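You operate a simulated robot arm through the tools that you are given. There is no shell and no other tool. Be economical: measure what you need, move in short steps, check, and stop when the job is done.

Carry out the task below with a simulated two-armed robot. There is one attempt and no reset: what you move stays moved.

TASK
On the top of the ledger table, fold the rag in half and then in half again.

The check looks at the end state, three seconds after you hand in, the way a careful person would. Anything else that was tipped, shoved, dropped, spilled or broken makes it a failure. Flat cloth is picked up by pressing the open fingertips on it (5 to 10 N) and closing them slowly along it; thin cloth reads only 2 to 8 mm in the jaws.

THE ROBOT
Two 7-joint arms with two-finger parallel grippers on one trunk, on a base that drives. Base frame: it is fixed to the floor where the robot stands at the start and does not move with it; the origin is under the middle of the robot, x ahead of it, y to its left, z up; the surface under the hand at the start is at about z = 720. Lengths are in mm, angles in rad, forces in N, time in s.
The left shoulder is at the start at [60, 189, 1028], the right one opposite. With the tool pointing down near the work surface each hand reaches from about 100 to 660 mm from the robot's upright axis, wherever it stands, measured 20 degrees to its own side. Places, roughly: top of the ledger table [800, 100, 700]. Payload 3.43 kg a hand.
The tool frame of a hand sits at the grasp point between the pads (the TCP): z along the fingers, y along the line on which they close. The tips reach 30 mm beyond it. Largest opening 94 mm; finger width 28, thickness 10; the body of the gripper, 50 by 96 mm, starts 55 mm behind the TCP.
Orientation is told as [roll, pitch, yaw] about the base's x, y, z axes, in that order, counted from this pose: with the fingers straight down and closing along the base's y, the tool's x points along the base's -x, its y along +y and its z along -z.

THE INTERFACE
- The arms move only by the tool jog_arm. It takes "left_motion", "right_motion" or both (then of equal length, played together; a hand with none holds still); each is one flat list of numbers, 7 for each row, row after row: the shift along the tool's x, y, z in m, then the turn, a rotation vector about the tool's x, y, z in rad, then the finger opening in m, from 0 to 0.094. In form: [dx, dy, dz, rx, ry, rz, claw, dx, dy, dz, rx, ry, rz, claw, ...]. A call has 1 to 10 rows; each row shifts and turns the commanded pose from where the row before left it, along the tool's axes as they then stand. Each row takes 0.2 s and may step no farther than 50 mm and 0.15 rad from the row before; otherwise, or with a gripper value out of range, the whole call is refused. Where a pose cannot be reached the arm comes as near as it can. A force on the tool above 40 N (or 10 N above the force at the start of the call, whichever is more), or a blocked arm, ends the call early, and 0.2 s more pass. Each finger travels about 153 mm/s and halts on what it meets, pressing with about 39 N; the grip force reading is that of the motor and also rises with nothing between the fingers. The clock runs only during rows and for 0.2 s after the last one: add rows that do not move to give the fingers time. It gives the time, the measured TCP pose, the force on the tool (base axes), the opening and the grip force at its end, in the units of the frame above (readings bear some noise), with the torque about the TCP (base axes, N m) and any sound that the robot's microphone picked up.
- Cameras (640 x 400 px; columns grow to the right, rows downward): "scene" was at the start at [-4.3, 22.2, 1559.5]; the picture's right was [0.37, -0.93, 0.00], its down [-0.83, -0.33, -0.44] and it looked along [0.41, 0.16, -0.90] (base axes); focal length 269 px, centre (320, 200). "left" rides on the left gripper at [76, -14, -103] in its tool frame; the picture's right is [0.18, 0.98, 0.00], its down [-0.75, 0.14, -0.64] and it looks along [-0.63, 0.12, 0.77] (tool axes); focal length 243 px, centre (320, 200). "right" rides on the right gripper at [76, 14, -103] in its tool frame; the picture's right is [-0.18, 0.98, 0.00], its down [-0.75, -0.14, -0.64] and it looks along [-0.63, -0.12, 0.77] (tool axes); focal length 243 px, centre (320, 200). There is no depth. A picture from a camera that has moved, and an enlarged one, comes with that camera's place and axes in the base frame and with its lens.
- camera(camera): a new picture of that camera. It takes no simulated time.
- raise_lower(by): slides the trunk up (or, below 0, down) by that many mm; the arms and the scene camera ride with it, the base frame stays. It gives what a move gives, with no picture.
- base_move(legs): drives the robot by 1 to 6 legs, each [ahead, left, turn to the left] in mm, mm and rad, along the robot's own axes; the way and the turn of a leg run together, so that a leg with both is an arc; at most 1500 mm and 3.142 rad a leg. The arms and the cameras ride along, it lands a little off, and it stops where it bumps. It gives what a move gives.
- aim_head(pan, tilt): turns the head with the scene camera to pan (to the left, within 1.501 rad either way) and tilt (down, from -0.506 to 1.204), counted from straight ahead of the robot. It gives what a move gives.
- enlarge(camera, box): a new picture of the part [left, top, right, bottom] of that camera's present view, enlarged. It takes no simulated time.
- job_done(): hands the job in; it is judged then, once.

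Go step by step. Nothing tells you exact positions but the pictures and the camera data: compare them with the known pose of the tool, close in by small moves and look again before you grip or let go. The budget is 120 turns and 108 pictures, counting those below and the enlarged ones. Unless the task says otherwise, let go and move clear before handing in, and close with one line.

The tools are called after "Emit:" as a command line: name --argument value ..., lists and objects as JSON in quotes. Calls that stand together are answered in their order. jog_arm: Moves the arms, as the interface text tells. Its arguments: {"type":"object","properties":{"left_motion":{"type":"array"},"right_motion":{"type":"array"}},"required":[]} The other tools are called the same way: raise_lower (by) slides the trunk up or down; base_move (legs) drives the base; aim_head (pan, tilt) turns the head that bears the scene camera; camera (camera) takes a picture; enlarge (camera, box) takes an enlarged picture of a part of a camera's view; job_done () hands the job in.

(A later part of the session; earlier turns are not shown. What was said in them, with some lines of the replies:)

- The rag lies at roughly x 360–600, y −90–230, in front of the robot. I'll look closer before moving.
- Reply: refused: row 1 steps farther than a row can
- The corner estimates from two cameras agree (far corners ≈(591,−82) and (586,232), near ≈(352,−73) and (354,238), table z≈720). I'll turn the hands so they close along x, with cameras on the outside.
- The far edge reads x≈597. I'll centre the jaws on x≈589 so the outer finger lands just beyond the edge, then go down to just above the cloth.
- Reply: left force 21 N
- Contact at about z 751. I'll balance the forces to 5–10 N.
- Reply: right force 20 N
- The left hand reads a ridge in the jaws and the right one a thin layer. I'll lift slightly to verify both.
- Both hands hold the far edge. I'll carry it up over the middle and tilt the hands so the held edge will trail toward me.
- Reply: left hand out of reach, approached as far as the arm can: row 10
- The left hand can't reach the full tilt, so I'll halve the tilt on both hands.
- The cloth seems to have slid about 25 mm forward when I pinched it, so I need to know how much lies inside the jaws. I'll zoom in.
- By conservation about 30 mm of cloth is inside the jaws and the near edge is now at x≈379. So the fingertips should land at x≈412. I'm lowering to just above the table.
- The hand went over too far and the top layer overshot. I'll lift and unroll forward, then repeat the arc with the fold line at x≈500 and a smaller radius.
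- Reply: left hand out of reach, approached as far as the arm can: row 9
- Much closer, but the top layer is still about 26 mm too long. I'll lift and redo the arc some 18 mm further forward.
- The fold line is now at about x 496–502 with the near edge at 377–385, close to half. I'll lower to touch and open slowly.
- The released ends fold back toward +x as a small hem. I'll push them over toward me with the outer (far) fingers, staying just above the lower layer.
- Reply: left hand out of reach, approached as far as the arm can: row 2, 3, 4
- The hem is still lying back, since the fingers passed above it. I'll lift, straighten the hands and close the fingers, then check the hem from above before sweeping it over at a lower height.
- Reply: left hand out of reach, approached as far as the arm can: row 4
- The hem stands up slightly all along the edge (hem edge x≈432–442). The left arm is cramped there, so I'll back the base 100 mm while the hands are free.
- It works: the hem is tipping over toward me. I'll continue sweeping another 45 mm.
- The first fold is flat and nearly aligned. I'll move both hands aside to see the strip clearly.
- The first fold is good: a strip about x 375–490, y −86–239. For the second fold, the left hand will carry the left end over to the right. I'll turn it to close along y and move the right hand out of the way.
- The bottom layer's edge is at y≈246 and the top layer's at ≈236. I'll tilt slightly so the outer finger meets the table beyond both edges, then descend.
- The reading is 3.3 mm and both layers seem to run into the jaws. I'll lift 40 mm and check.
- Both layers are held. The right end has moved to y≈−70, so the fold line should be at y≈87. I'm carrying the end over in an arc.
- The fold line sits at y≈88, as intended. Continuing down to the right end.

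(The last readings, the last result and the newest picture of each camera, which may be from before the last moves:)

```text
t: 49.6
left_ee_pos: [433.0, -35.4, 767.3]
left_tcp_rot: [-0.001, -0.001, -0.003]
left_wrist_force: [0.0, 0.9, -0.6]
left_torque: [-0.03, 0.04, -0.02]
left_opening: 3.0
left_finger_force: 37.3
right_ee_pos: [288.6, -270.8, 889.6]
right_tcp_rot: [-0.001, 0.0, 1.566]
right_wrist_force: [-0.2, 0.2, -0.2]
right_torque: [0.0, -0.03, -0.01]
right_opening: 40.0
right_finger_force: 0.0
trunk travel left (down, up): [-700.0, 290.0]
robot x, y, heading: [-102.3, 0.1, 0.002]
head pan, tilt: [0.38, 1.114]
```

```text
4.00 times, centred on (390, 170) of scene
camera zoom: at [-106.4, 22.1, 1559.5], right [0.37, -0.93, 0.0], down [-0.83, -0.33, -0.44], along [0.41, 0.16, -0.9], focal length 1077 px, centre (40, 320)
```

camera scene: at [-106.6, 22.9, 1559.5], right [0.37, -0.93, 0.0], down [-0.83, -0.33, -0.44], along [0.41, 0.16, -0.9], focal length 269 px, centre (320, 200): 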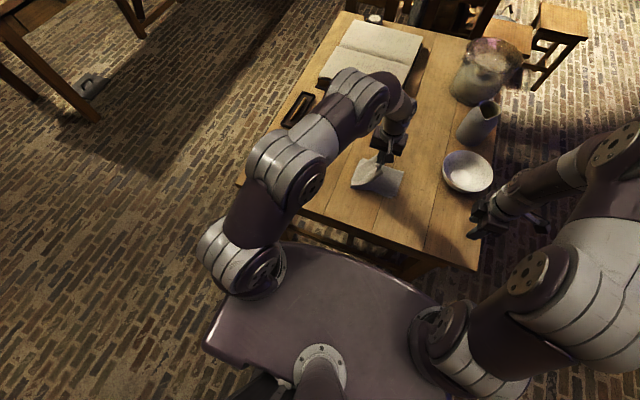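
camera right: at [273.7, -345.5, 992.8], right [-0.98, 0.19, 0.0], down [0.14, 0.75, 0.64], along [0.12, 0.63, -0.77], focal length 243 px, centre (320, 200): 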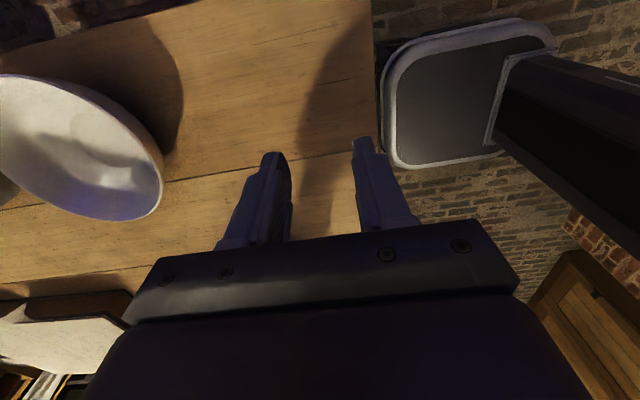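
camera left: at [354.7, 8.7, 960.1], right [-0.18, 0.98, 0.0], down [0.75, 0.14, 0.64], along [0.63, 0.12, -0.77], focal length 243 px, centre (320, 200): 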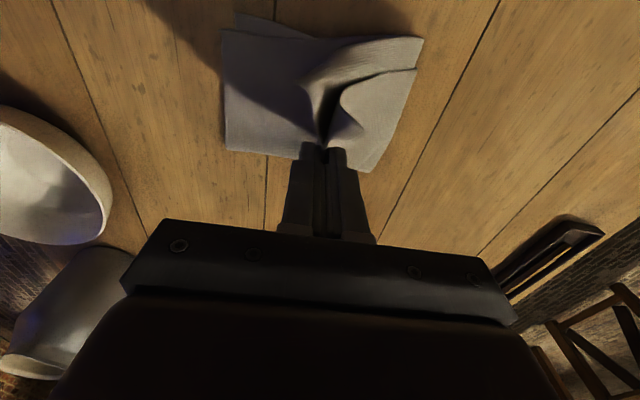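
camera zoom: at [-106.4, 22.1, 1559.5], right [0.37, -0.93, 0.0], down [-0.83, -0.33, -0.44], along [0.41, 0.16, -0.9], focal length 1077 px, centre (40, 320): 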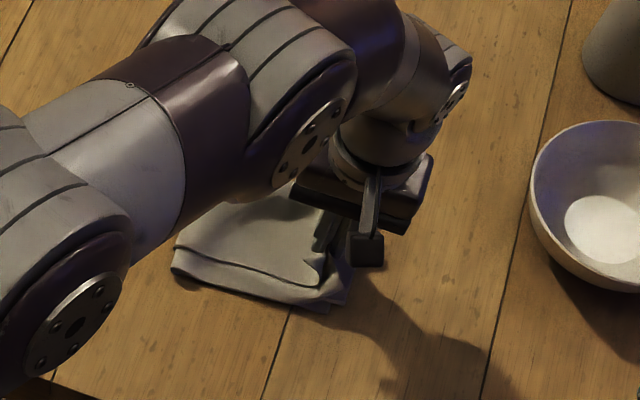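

The end is over the right edge. I'll lower, open slowly, lift and look.

Emit:
jog_arm --left_motion '[0, -0.002, 0.004, 0, 0, 0, 0, 0, 0, 0, 0, 0, 0, 0.006, 0, 0, 0, 0, 0, 0, 0.015, 0, 0, 0, 0, 0, 0, 0.03, 0, 0, 0, 0, 0, 0, 0.04, 0, 0, -0.02, 0, 0, 0, 0.04, 0, 0, -0.03, 0, 0, 0, 0.04, 0, 0.03, -0.02, 0, 0, 0, 0.04, 0, 0.03, 0, 0, 0, 0, 0.02, 0, 0, 0, 0, 0, 0, 0.0]'

Emit:
camera --camera "left"

Emit:
enlarge --camera "scene" --box '[310, 120, 470, 220]'

```text
t: 51.8
left_ee_pos: [433.3, 20.8, 832.9]
left_tcp_rot: [0.002, 0.0, -0.001]
left_wrist_force: [0.0, -0.1, 0.4]
left_torque: [-0.01, -0.03, 0.0]
left_opening: 0.0
left_finger_force: 32.2
right_ee_pos: [287.8, -270.2, 888.6]
right_tcp_rot: [-0.002, 0.0, 1.565]
right_wrist_force: [-1.0, 0.3, -0.5]
right_torque: [0.02, 0.0, -0.01]
right_opening: 40.0
right_finger_force: 0.1
trunk travel left (down, up): [-700.0, 290.0]
robot x, y, heading: [-104.6, 0.4, -0.0]
head pan, tilt: [0.38, 1.114]
```

```text
43 pictures are left
camera left: at [356.5, 6.9, 934.2], right [-0.18, 0.98, 0.0], down [0.75, 0.14, 0.64], along [0.63, 0.12, -0.77], focal length 243 px, centre (320, 200)
```

left: 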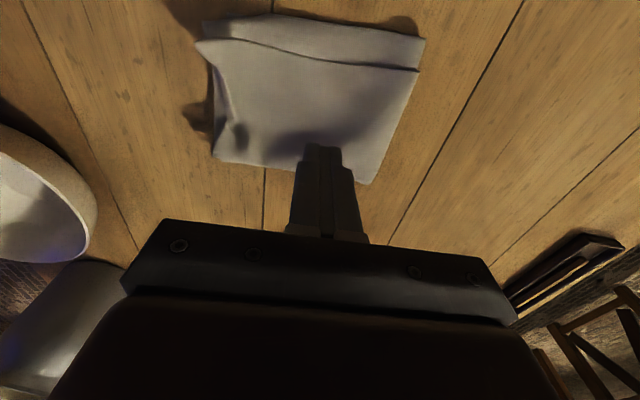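

```text
4.00 times, centred on (390, 170) of scene
camera zoom: at [-106.4, 21.5, 1559.5], right [0.37, -0.93, 0.0], down [-0.83, -0.33, -0.44], along [0.41, 0.16, -0.9], focal length 1077 px, centre (40, 320)
```

zoom: 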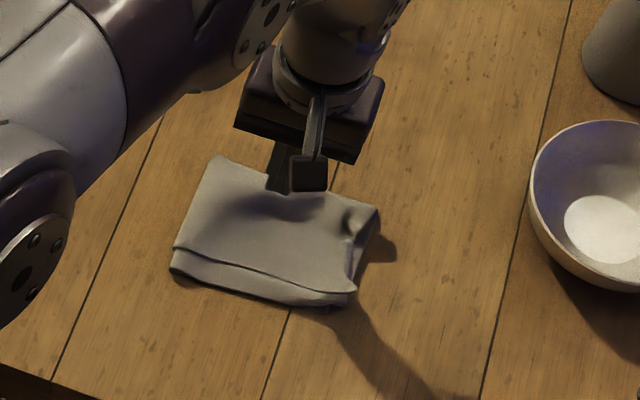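

Very good: the second fold is in place, with only a small upturned hem near the right edge. I'll sweep it outward with the closed fingers.

Emit:
jog_arm --left_motion '[-0.006, -0.005, 0.03, 0, 0, 0, 0, -0.006, 0, 0.03, 0, 0, 0, 0, 0, 0, 0.005, 0, 0, 0, 0, 0, 0, 0, 0, 0, 0, 0]'

Emit:
enlarge --camera "left" --box '[120, 0, 440, 240]'

```text
t: 52.8
left_ee_pos: [444.0, 17.5, 767.6]
left_tcp_rot: [-0.001, -0.002, -0.001]
left_wrist_force: [0.1, 0.1, 0.2]
left_torque: [0.01, -0.02, -0.03]
left_opening: 0.1
left_finger_force: 32.8
right_ee_pos: [286.9, -269.4, 888.9]
right_tcp_rot: [-0.002, 0.0, 1.566]
right_wrist_force: [1.0, -0.4, -1.2]
right_torque: [0.02, -0.01, -0.02]
right_opening: 39.8
right_finger_force: 0.1
trunk travel left (down, up): [-700.0, 290.0]
robot x, y, heading: [-101.3, 3.2, -0.005]
head pan, tilt: [0.38, 1.114]
```

```text
1.67 times, centred on (280, 120) of left
camera zoom: at [367.1, 1.7, 867.6], right [-0.18, 0.98, 0.0], down [0.75, 0.14, 0.64], along [0.63, 0.12, -0.77], focal length 404 px, centre (387, 333)
```

zoom: 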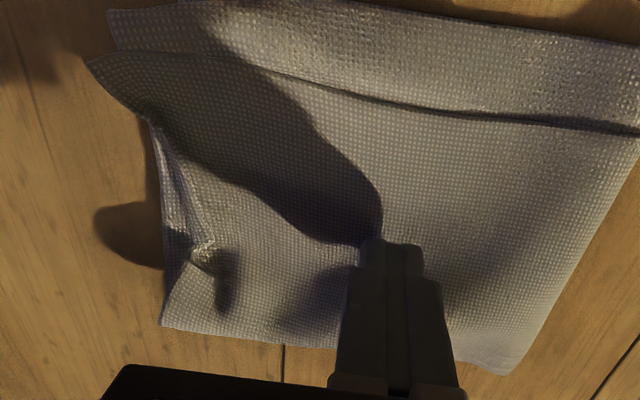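

Emit:
jog_arm --left_motion '[0, -0.015, 0.002, 0, 0, 0, 0, 0, -0.015, 0, 0, 0, 0, 0, 0, -0.012, 0, 0, 0, 0, 0, 0, -0.012, 0, 0, 0, 0, 0, 0, -0.012, 0, 0, 0, 0, 0, 0, -0.012, 0, 0, 0, 0, 0, 0, 0, 0, 0, 0, 0, 0]'

Emit:
enlarge --camera "left" --box '[200, 0, 520, 240]'

```text
t: 54.4
left_ee_pos: [443.4, -60.1, 765.3]
left_tcp_rot: [-0.001, -0.003, -0.003]
left_wrist_force: [0.1, 0.4, 0.9]
left_torque: [-0.02, -0.01, 0.0]
left_opening: 0.1
left_finger_force: 33.2
right_ee_pos: [288.9, -270.1, 888.9]
right_tcp_rot: [-0.002, -0.001, 1.566]
right_wrist_force: [-0.2, 0.0, 0.6]
right_torque: [0.01, 0.01, 0.0]
right_opening: 40.2
right_finger_force: 0.1
trunk travel left (down, up): [-700.0, 290.0]
robot x, y, heading: [-103.7, 5.4, 0.001]
head pan, tilt: [0.38, 1.114]
```

```text
1.67 times, centred on (360, 120) of left
camera zoom: at [367.6, -75.3, 866.6], right [-0.18, 0.98, 0.0], down [0.75, 0.14, 0.64], along [0.63, 0.12, -0.77], focal length 404 px, centre (253, 333)
```

zoom: 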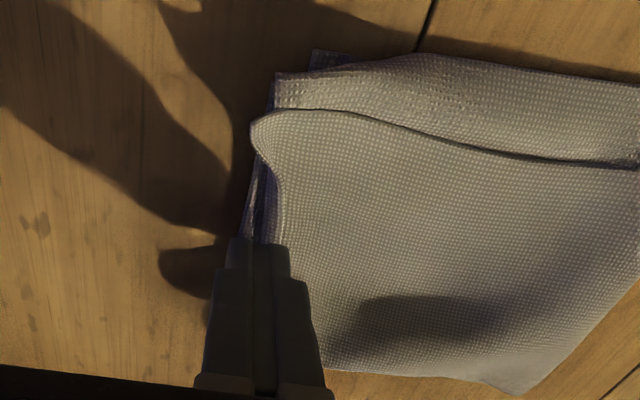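

Emit:
jog_arm --left_motion '[0, -0.012, 0.002, 0, 0, 0, 0, 0, -0.012, 0.002, 0, 0, 0, 0, 0, -0.012, 0, 0, 0, 0, 0, 0, -0.01, 0, 0, 0, 0, 0, 0, 0, -0.03, 0, 0, 0, 0, 0, 0, -0.04, 0, 0, 0, 0, 0, 0.02, -0.03, 0, 0, 0, 0, 0, 0.04, 0, 0, 0, 0, 0, 0, 0.04, 0, 0, 0, 0, 0]'

Emit:
camera --camera "left"

Emit:
enlarge --camera "scene" --box '[310, 120, 470, 220]'

```text
t: 56.4
left_ee_pos: [434.9, 0.3, 863.8]
left_tcp_rot: [0.0, -0.002, -0.001]
left_wrist_force: [0.9, 0.5, -1.1]
left_torque: [-0.01, -0.01, -0.01]
left_opening: 0.2
left_finger_force: 33.3
left hand out of reach, approached as far as the arm can: row 3, 4
right_ee_pos: [287.2, -270.7, 890.4]
right_tcp_rot: [-0.002, 0.001, 1.565]
right_wrist_force: [0.9, -0.6, -0.4]
right_torque: [0.0, 0.03, 0.0]
right_opening: 40.0
right_finger_force: 0.1
trunk travel left (down, up): [-700.0, 290.0]
robot x, y, heading: [-100.7, 1.3, -0.001]
head pan, tilt: [0.38, 1.114]
```

```text
39 pictures are left
camera left: at [359.1, -16.3, 964.7], right [-0.18, 0.98, 0.0], down [0.75, 0.14, 0.64], along [0.63, 0.12, -0.77], focal length 243 px, centre (320, 200)
```

left: 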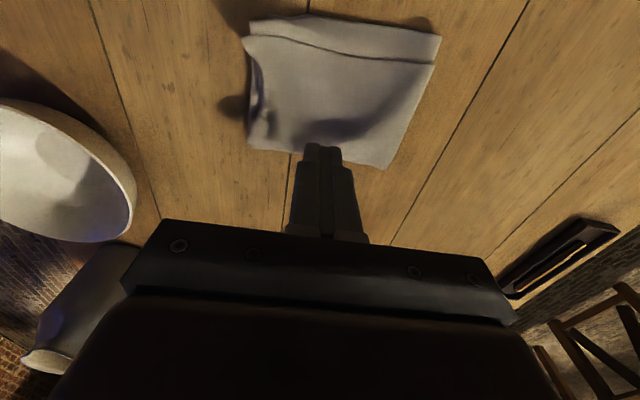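

```text
4.00 times, centred on (390, 170) of scene
camera zoom: at [-106.6, 23.2, 1559.5], right [0.37, -0.93, 0.0], down [-0.83, -0.33, -0.44], along [0.41, 0.16, -0.9], focal length 1077 px, centre (40, 320)
```

zoom: 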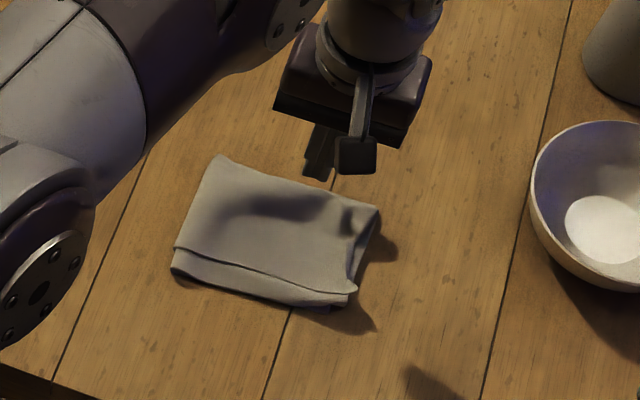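

The hem has sprung back a little. I'll move the left hand out of the way and bring the right hand over, since it can sweep outward there; its camera will also show the edge.

Emit:
jog_arm --left_motion '[0, 0.045, 0, 0, 0, 0, 0, 0, 0.045, 0, 0, 0, 0, 0, 0, 0.045, 0, 0, 0, 0, 0, 0, 0.045, 0, 0, 0, 0, 0, 0, 0.045, 0, 0, 0, 0, 0, 0, 0.045, 0, 0, 0, 0, 0]' --right_motion '[0, 0, 0, 0, 0, 0, 0.03, 0, 0, 0, 0, 0, 0, 0.0, -0.02, -0.036, 0.005, 0, 0, 0, 0, -0.02, -0.036, 0.005, 0, 0, 0, 0, -0.02, -0.036, 0.005, 0, 0, 0, 0, -0.02, -0.036, 0.005, 0, 0, 0, 0]'

Emit:
camera --camera "right"

Emit:
enlarge --camera "scene" --box '[310, 120, 470, 220]'

```text
t: 57.8
left_ee_pos: [438.8, 267.5, 859.5]
left_tcp_rot: [0.0, -0.001, -0.004]
left_wrist_force: [0.5, 0.1, 0.1]
left_torque: [-0.02, 0.03, 0.0]
left_opening: 0.0
left_finger_force: 33.4
right_ee_pos: [433.8, -188.7, 871.1]
right_tcp_rot: [-0.002, 0.002, 1.565]
right_wrist_force: [0.1, 0.5, 0.6]
right_torque: [0.02, 0.02, -0.01]
right_opening: 0.0
right_finger_force: 32.7
trunk travel left (down, up): [-700.0, 290.0]
robot x, y, heading: [-102.1, 2.6, -0.002]
head pan, tilt: [0.38, 1.114]
```

```text
37 pictures are left
camera right: at [420.1, -265.1, 973.7], right [-0.98, 0.19, 0.0], down [0.14, 0.75, 0.64], along [0.12, 0.63, -0.77], focal length 243 px, centre (320, 200)
```

right: 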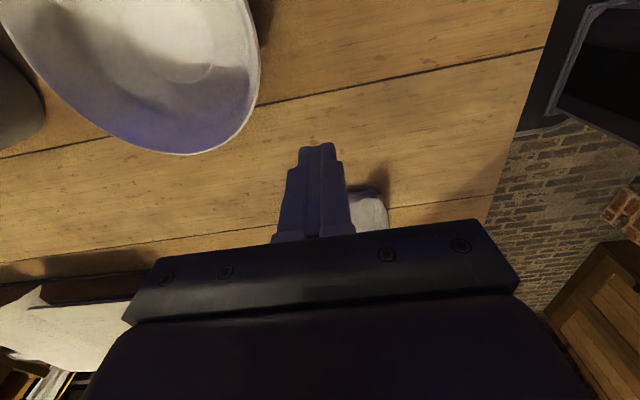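

```text
4.00 times, centred on (390, 170) of scene
camera zoom: at [-104.6, 24.5, 1559.5], right [0.37, -0.93, 0.0], down [-0.83, -0.33, -0.44], along [0.41, 0.16, -0.9], focal length 1077 px, centre (40, 320)
```

zoom: 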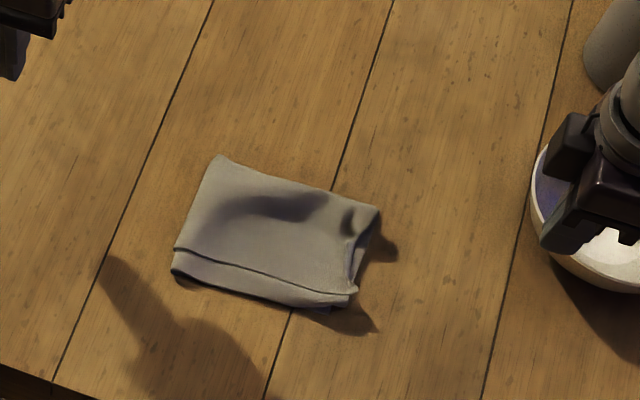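

The rag is folded in quarters; only a small pucker remains at the right edge. I'll bring the right hand over it for a close view.

Emit:
jog_arm --right_motion '[-0.045, 0, 0, 0, 0, 0, 0, -0.045, 0, 0, 0, 0, 0, 0, -0.045, -0.003, 0.01, 0, 0, 0, 0, -0.045, -0.003, 0.02, 0, 0, 0, 0, 0, 0, 0.02, 0, 0, 0, 0, 0, 0, 0, 0, 0, 0, 0]'

Emit:
enlarge --camera "right" --box '[160, 0, 480, 240]'

```text
t: 59.2
left_ee_pos: [437.9, 266.1, 862.0]
left_tcp_rot: [0.002, 0.0, -0.002]
left_wrist_force: [0.1, 0.4, 0.7]
left_torque: [-0.01, -0.02, 0.0]
left_opening: 0.2
left_finger_force: 33.0
right_ee_pos: [441.1, -8.5, 820.9]
right_tcp_rot: [-0.001, 0.001, 1.564]
right_wrist_force: [-0.8, -0.2, -0.1]
right_torque: [-0.02, 0.0, 0.01]
right_opening: 0.2
right_finger_force: 33.2
trunk travel left (down, up): [-700.0, 290.0]
robot x, y, heading: [-101.4, -1.1, -0.001]
head pan, tilt: [0.38, 1.114]
```

```text
1.67 times, centred on (320, 120) of right
camera zoom: at [427.5, -85.2, 923.4], right [-0.98, 0.19, 0.0], down [0.14, 0.75, 0.64], along [0.12, 0.63, -0.77], focal length 404 px, centre (320, 333)
```

zoom: 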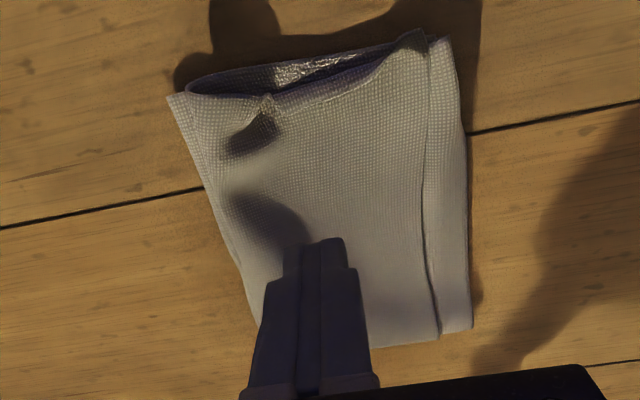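

A little of the top layer is drawn in at the pinch point. I'll stroke it outward lightly with the right fingertips.

Emit:
jog_arm --right_motion '[0, -0.009, 0.03, 0, 0, 0, 0, 0, 0, 0.022, 0, 0, 0, 0, 0, 0, 0.008, 0, 0, 0, 0, 0, 0, 0, 0, 0, 0, 0]'

```text
t: 60.2
left_ee_pos: [438.0, 266.9, 861.5]
left_tcp_rot: [-0.001, -0.001, -0.001]
left_wrist_force: [-0.1, 1.2, 0.2]
left_torque: [0.01, -0.01, 0.01]
left_opening: 0.1
left_finger_force: 33.1
right_ee_pos: [450.7, -10.7, 758.7]
right_tcp_rot: [-0.003, 0.0, 1.565]
right_wrist_force: [0.2, 0.8, 0.1]
right_torque: [-0.05, 0.01, -0.02]
right_opening: 0.0
right_finger_force: 33.1
trunk travel left (down, up): [-700.0, 290.0]
robot x, y, heading: [-100.6, -1.3, 0.001]
head pan, tilt: [0.38, 1.114]
```

Emit:
jog_arm --right_motion '[0, 0, 0.0015, 0, 0, 0, 0, 0.012, 0, 0.0, 0, 0, 0, 0, 0.012, 0, 0, 0, 0, 0, 0, 0.012, 0, 0, 0, 0, 0, 0, 0.012, 0, 0, 0, 0, 0, 0, 0.012, 0, 0, 0, 0, 0, 0, 0.012, 0, 0, 0, 0, 0, 0, 0, 0, 0, 0, 0, 0, 0]'

Emit:
enlarge --camera "scene" --box '[310, 120, 470, 220]'

Emit:
enlarge --camera "right" --box '[160, 0, 480, 240]'

```text
t: 62.0
left_ee_pos: [438.4, 267.1, 862.3]
left_tcp_rot: [0.0, -0.001, -0.001]
left_wrist_force: [0.1, -0.4, -0.1]
left_torque: [0.0, 0.02, -0.03]
left_opening: 0.2
left_finger_force: 33.0
right_ee_pos: [450.7, -82.4, 755.3]
right_tcp_rot: [-0.001, 0.0, 1.565]
right_wrist_force: [0.2, 0.3, 0.9]
right_torque: [-0.01, -0.02, 0.05]
right_opening: 0.0
right_finger_force: 33.1
trunk travel left (down, up): [-700.0, 290.0]
robot x, y, heading: [-102.6, -0.9, 0.0]
head pan, tilt: [0.38, 1.114]
```

```text
4.00 times, centred on (390, 170) of scene
camera zoom: at [-106.3, 22.5, 1559.5], right [0.37, -0.93, 0.0], down [-0.83, -0.33, -0.44], along [0.41, 0.16, -0.9], focal length 1077 px, centre (40, 320)
```

zoom: 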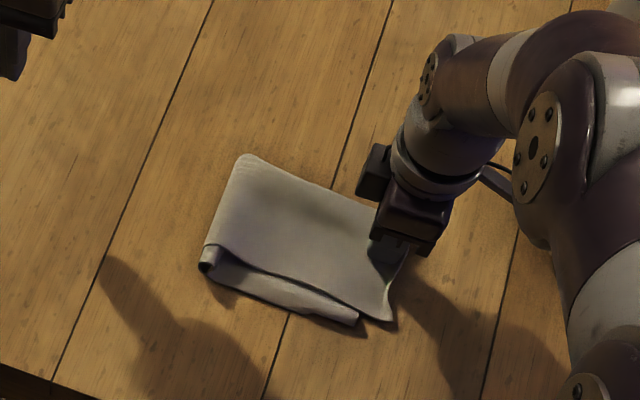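

```text
1.67 times, centred on (320, 120) of right
camera zoom: at [436.5, -158.5, 860.0], right [-0.98, 0.19, 0.0], down [0.14, 0.75, 0.64], along [0.12, 0.63, -0.77], focal length 404 px, centre (320, 333)
```

zoom: 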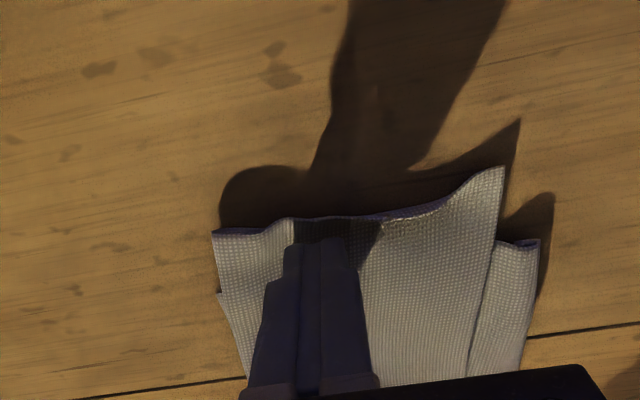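

Emit:
jog_arm --right_motion '[0, 0, -0.03, 0, 0, 0, 0, 0.02, 0, -0.03, 0, 0, 0, 0, 0.03, 0.02, -0.03, 0, 0, 0, 0, 0.03, 0.03, 0, 0, 0, 0, 0, 0.03, 0.03, 0, 0, 0, 0, 0]'

Emit:
enlarge --camera "scene" --box '[330, 130, 442, 200]'

Emit:
camera --camera "right"

```text
t: 63.2
left_ee_pos: [437.9, 266.5, 862.9]
left_tcp_rot: [0.003, -0.002, -0.003]
left_wrist_force: [0.4, 0.6, -0.2]
left_torque: [0.02, -0.03, -0.01]
left_opening: 0.0
left_finger_force: 32.6
right_ee_pos: [370.2, -195.0, 845.3]
right_tcp_rot: [-0.003, 0.0, 1.567]
right_wrist_force: [0.6, -0.9, 0.8]
right_torque: [-0.02, -0.02, -0.03]
right_opening: 0.0
right_finger_force: 32.4
trunk travel left (down, up): [-700.0, 290.0]
robot x, y, heading: [-102.3, 1.8, 0.0]
head pan, tilt: [0.38, 1.114]
```

```text
5.71 times, centred on (386, 165) of scene
camera zoom: at [-107.3, 21.1, 1559.5], right [0.37, -0.93, 0.0], down [-0.83, -0.33, -0.44], along [0.41, 0.16, -0.9], focal length 1538 px, centre (-57, 400)
```

zoom: 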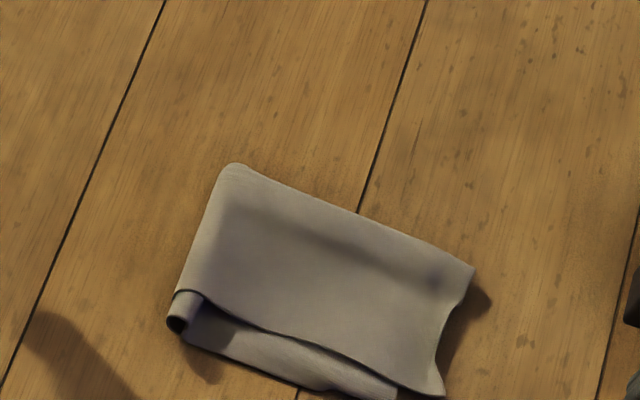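

```text
31 pictures are left
camera right: at [356.2, -270.5, 948.9], right [-0.98, 0.19, 0.0], down [0.14, 0.75, 0.64], along [0.12, 0.63, -0.77], focal length 243 px, centre (320, 200)
```

right: 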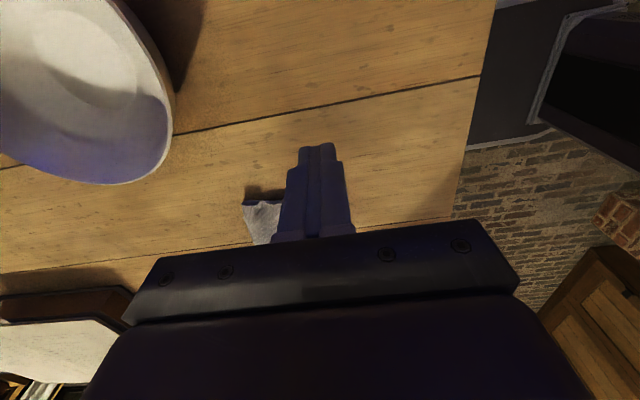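

Emit:
enlarge --camera "scene" --box '[340, 145, 436, 205]'

```text
6.67 times, centred on (388, 175) of scene
camera zoom: at [-107.3, 21.1, 1559.5], right [0.37, -0.93, 0.0], down [-0.83, -0.33, -0.44], along [0.41, 0.16, -0.9], focal length 1795 px, centre (-133, 367)
```

zoom: 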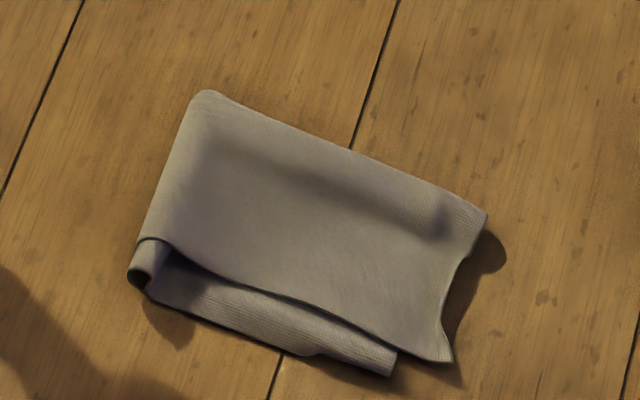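

The stroke dragged the top about 25 mm too far right. I'll correct it by stroking from the middle of the flap back toward the fold (left) with the left hand, which pulls the top half back.

Emit:
jog_arm --left_motion '[0, -0.0437, 0, 0, 0, 0, 0, 0, -0.0437, 0, 0, 0, 0, 0, 0, -0.0437, 0, 0, 0, 0, 0, 0, -0.0437, 0, 0, 0, 0, 0, 0, -0.0437, 0.01, 0, 0, 0, 0, 0, -0.0437, 0.02, 0, 0, 0, 0, 0, 0, 0.035, 0, 0, 0, 0, 0, 0, 0.025, 0, 0, 0, 0, 0, 0, 0.01, 0, 0, 0, 0, 0, 0, 0, 0, 0, 0, 0]'

```text
t: 65.4
left_ee_pos: [437.3, 5.4, 761.0]
left_tcp_rot: [-0.001, -0.001, -0.001]
left_wrist_force: [-0.1, 0.2, -0.3]
left_torque: [0.03, 0.02, 0.01]
left_opening: 0.0
left_finger_force: 33.6
right_ee_pos: [371.1, -193.7, 845.7]
right_tcp_rot: [-0.002, -0.001, 1.564]
right_wrist_force: [0.4, -0.4, -0.1]
right_torque: [0.01, -0.01, 0.0]
right_opening: 0.0
right_finger_force: 32.8
trunk travel left (down, up): [-700.0, 290.0]
robot x, y, heading: [-102.9, 0.8, 0.008]
head pan, tilt: [0.38, 1.114]
```

Emit:
jog_arm --left_motion '[0, 0, 0.0035, 0, 0, 0, 0, 0.0015, 0.008, 0, 0, 0, 0, 0, 0.0015, 0.008, 0, 0, 0, 0, 0, 0.0015, 0.008, 0, 0, 0, 0, 0, 0.0015, 0.008, 0, 0, 0, 0, 0, 0, 0, 0, 0, 0, 0, 0]'

Emit:
enlarge --camera "scene" --box '[340, 145, 436, 205]'

Emit:
enlarge --camera "left" --box '[120, 0, 440, 240]'

```text
t: 66.8
left_ee_pos: [431.6, 37.4, 760.2]
left_tcp_rot: [0.001, 0.0, -0.003]
left_wrist_force: [-0.3, -0.2, 0.6]
left_torque: [0.03, 0.0, -0.01]
left_opening: 0.0
left_finger_force: 33.0
right_ee_pos: [372.2, -193.1, 845.7]
right_tcp_rot: [-0.002, 0.0, 1.566]
right_wrist_force: [-0.5, -0.6, 0.5]
right_torque: [-0.01, -0.03, -0.01]
right_opening: 0.0
right_finger_force: 32.7
trunk travel left (down, up): [-700.0, 290.0]
robot x, y, heading: [-103.9, 1.2, -0.001]
head pan, tilt: [0.38, 1.114]
```

```text
6.67 times, centred on (388, 175) of scene
camera zoom: at [-106.2, 21.9, 1559.5], right [0.37, -0.93, 0.0], down [-0.83, -0.33, -0.44], along [0.41, 0.16, -0.9], focal length 1795 px, centre (-133, 367)
```

zoom: 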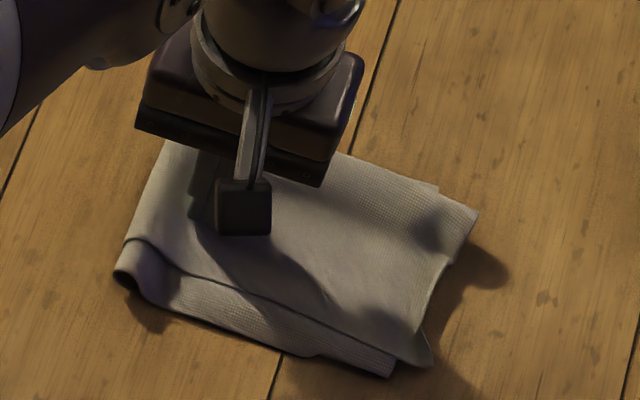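

```text
1.67 times, centred on (280, 120) of left
camera zoom: at [355.0, 22.4, 860.9], right [-0.18, 0.98, 0.0], down [0.75, 0.14, 0.64], along [0.63, 0.12, -0.77], focal length 404 px, centre (387, 333)
```

zoom: 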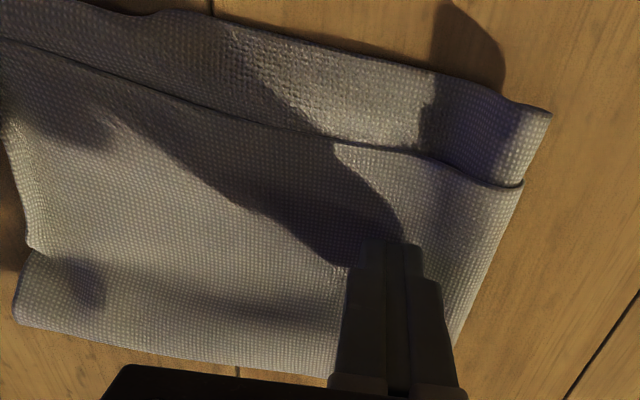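

It works: the overshoot has shrunk by about 8 mm. I'll repeat with a longer stroke and a bit of −x.

Emit:
jog_arm --left_motion '[0, 0, -0.012, 0, 0, 0, 0, -0.004, -0.04, 0, 0, 0, 0, 0, -0.006, 0, 0, 0, 0, 0, 0, 0, 0, 0.013, 0, 0, 0, 0, 0.004, 0.01, 0, 0, 0, 0, 0, 0.004, 0.01, 0, 0, 0, 0, 0, 0.004, 0.01, 0, 0, 0, 0, 0, 0.004, 0.01, 0, 0, 0, 0, 0, 0.002, 0.006, 0, 0, 0, 0, 0, 0, 0, -0.02, 0, 0, 0, 0]'

Emit:
enlarge --camera "scene" --box '[340, 145, 436, 205]'

Emit:
enlarge --camera "left" --box '[80, 0, 440, 240]'

```text
t: 69.0
left_ee_pos: [421.6, 44.0, 777.7]
left_tcp_rot: [0.004, -0.002, -0.003]
left_wrist_force: [0.5, -0.1, -0.2]
left_torque: [-0.02, 0.0, -0.02]
left_opening: 0.1
left_finger_force: 33.3
right_ee_pos: [372.1, -195.4, 845.8]
right_tcp_rot: [-0.002, 0.0, 1.565]
right_wrist_force: [0.0, 0.4, 0.6]
right_torque: [-0.03, -0.02, -0.01]
right_opening: 0.0
right_finger_force: 33.2
trunk travel left (down, up): [-700.0, 290.0]
robot x, y, heading: [-102.4, 3.3, -0.001]
head pan, tilt: [0.38, 1.114]
```

```text
6.67 times, centred on (388, 175) of scene
camera zoom: at [-107.1, 22.1, 1559.5], right [0.37, -0.93, 0.0], down [-0.83, -0.33, -0.44], along [0.41, 0.16, -0.9], focal length 1795 px, centre (-133, 367)
```

zoom: 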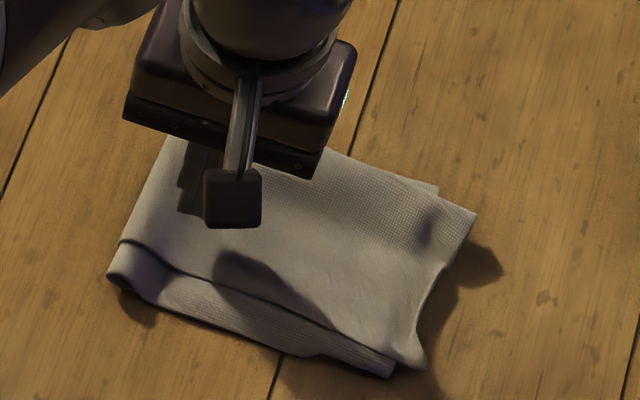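

```text
1.67 times, centred on (260, 120) of left
camera zoom: at [344.9, 28.2, 879.4], right [-0.18, 0.98, 0.0], down [0.75, 0.14, 0.64], along [0.63, 0.12, -0.77], focal length 404 px, centre (420, 333)
```

zoom: 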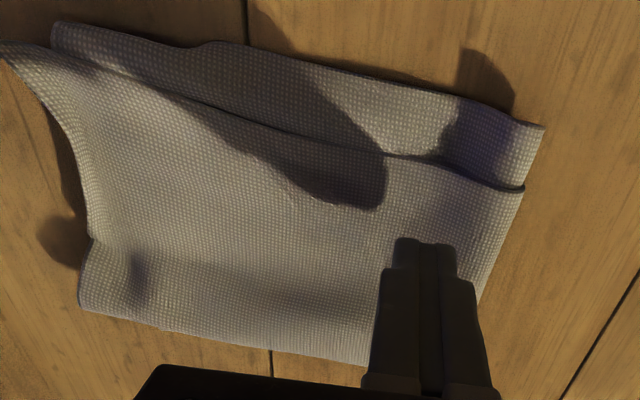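

The near band is one flap layer offset by about 20 mm from the first fold, which is acceptable. The right-end overshoot is still 15–20 mm, so I'll make one more firmer stroke toward the fold.

Emit:
jog_arm --left_motion '[-0.006, -0.045, 0, 0, 0, 0, 0, -0.004, -0.01, 0.01, 0, 0, 0, 0, 0, 0, 0.011, 0, 0, 0, 0, 0.001, 0.011, 0, 0, 0, 0, 0, 0.001, 0.011, 0, 0, 0, 0, 0, 0.001, 0.011, 0, 0, 0, 0, 0, 0.001, 0.011, 0, 0, 0, 0, 0, 0, 0.011, 0, 0, 0, 0, 0, 0, 0.008, 0, 0, 0, 0, 0, 0, 0, -0.025, 0, 0, 0, 0]'

Emit:
enlarge --camera "scene" --box '[340, 145, 436, 205]'

```text
t: 71.2
left_ee_pos: [428.0, 51.0, 782.8]
left_tcp_rot: [0.002, -0.001, -0.003]
left_wrist_force: [-0.7, 0.2, -0.5]
left_torque: [-0.03, 0.06, 0.0]
left_opening: 0.0
left_finger_force: 32.6
right_ee_pos: [371.1, -195.0, 846.1]
right_tcp_rot: [-0.002, 0.0, 1.566]
right_wrist_force: [-0.3, -0.7, -0.6]
right_torque: [0.05, -0.03, 0.0]
right_opening: 0.0
right_finger_force: 32.8
trunk travel left (down, up): [-700.0, 290.0]
robot x, y, heading: [-99.4, 1.8, 0.004]
head pan, tilt: [0.38, 1.114]
```

```text
6.67 times, centred on (388, 175) of scene
camera zoom: at [-107.3, 21.9, 1559.5], right [0.37, -0.93, 0.0], down [-0.83, -0.33, -0.44], along [0.41, 0.16, -0.9], focal length 1795 px, centre (-133, 367)
```

zoom: 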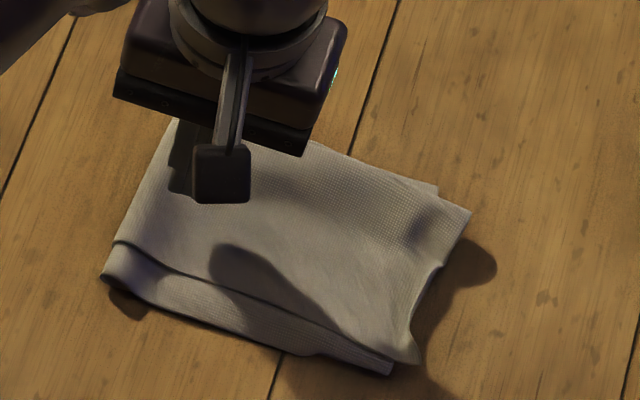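

Emit:
jog_arm --left_motion '[0, -0.045, 0, 0, 0, 0, 0, 0, -0.025, 0.01, 0, 0, 0, 0, 0, 0, 0.0175, 0, 0, 0, 0, 0.001, 0.012, 0, 0, 0, 0, 0, 0.001, 0.012, 0, 0, 0, 0, 0, 0.001, 0.012, 0, 0, 0, 0, 0, 0.001, 0.012, 0, 0, 0, 0, 0, 0, 0.012, 0, 0, 0, 0, 0, 0, 0.008, 0, 0, 0, 0, 0, 0, 0, -0.025, 0, 0, 0, 0]'

Emit:
enlarge --camera "scene" --box '[340, 145, 436, 205]'

```text
t: 73.4
left_ee_pos: [426.0, 48.7, 778.5]
left_tcp_rot: [0.002, -0.003, -0.002]
left_wrist_force: [-0.2, 0.5, -0.1]
left_torque: [0.03, -0.02, 0.0]
left_opening: 0.2
left_finger_force: 32.7
right_ee_pos: [370.7, -193.8, 845.6]
right_tcp_rot: [-0.002, 0.001, 1.565]
right_wrist_force: [0.3, -0.9, 0.3]
right_torque: [-0.03, 0.02, 0.02]
right_opening: 0.0
right_finger_force: 32.9
trunk travel left (down, up): [-700.0, 290.0]
robot x, y, heading: [-104.6, 2.4, -0.003]
head pan, tilt: [0.38, 1.114]
```

```text
6.67 times, centred on (388, 175) of scene
camera zoom: at [-107.3, 21.9, 1559.4], right [0.37, -0.93, 0.0], down [-0.83, -0.33, -0.44], along [0.41, 0.16, -0.9], focal length 1795 px, centre (-133, 367)
```

zoom: 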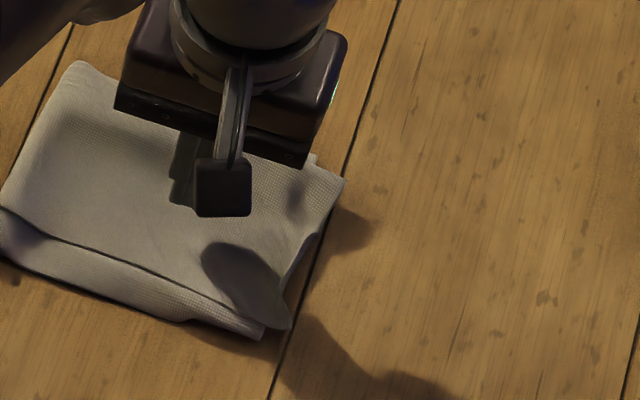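

This firmer stroke slid the whole folded rag about 60 mm to the left, with its shape intact. I'll stop correcting and retract both hands to inspect.

Emit:
jog_arm --left_motion '[0, 0, -0.045, 0, 0, 0, 0, 0, 0.02, -0.045, 0, 0, 0, 0, 0, 0.045, -0.02, 0, 0, 0, 0, 0.02, 0.045, 0, 0, 0, 0, 0, 0.02, 0.045, 0, 0, 0, 0, 0, 0.02, 0.045, 0, 0, 0, 0, 0]' --right_motion '[0, 0, -0.03, 0, 0, 0, 0, 0.03, 0.03, 0, 0, 0, 0, 0, 0.03, 0.03, 0, 0, 0, 0, 0, 0, 0, 0, 0, 0, 0, 0, 0, 0, 0, 0, 0, 0, 0, 0, 0, 0, 0, 0, 0, 0]'

Emit:
enlarge --camera "scene" --box '[300, 130, 428, 210]'

Emit:
camera --camera "scene"

```text
t: 74.8
left_ee_pos: [365.3, 251.5, 886.9]
left_tcp_rot: [0.0, -0.002, -0.003]
left_wrist_force: [0.3, 0.5, -0.5]
left_torque: [-0.02, 0.0, 0.04]
left_opening: 0.0
left_finger_force: 33.2
right_ee_pos: [308.3, -251.2, 876.6]
right_tcp_rot: [-0.002, 0.0, 1.566]
right_wrist_force: [-0.9, 0.1, -0.4]
right_torque: [-0.02, -0.02, -0.04]
right_opening: 0.0
right_finger_force: 33.4
trunk travel left (down, up): [-700.0, 290.0]
robot x, y, heading: [-103.3, -5.4, 0.0]
head pan, tilt: [0.38, 1.114]
```

```text
5.00 times, centred on (364, 170) of scene
camera zoom: at [-107.1, 23.8, 1559.5], right [0.37, -0.93, 0.0], down [-0.83, -0.33, -0.44], along [0.41, 0.16, -0.9], focal length 1346 px, centre (100, 350)
```

zoom: 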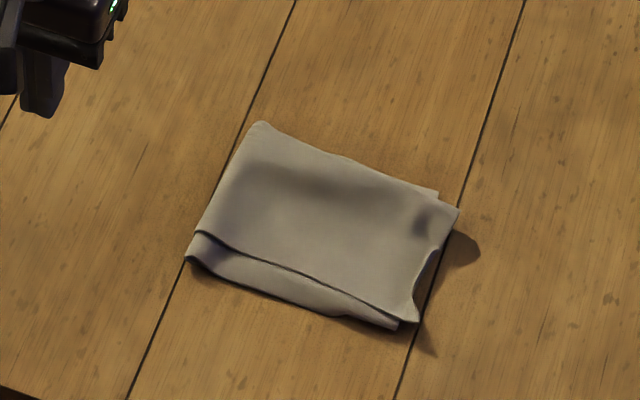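

```text
22 pictures are left
camera scene: at [-107.1, 23.8, 1559.5], right [0.37, -0.93, 0.0], down [-0.83, -0.33, -0.44], along [0.41, 0.16, -0.9], focal length 269 px, centre (320, 200)
```

scene: 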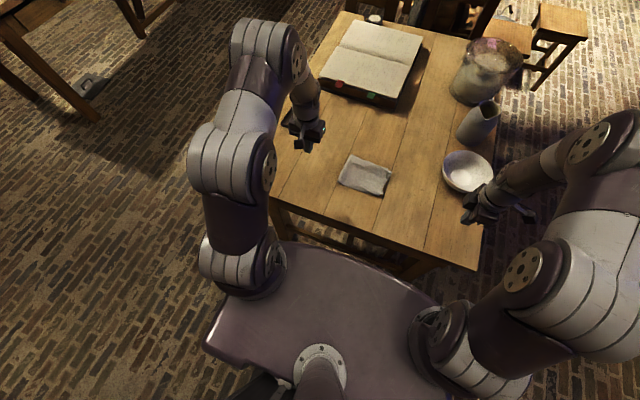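

The rag lies as a compact quarter-folded packet on the table, edges within about 10–20 mm. Both hands are clear and nothing else looks disturbed, so I'm handing in.

Emit:
job_done

```text
The job is handed in.
```

The rag is folded in half and then in half again on the ledger table, with edges lining up to about 10–20 mm. It ended up slid about 60 mm to the left of where I folded it, and I've handed the job in.
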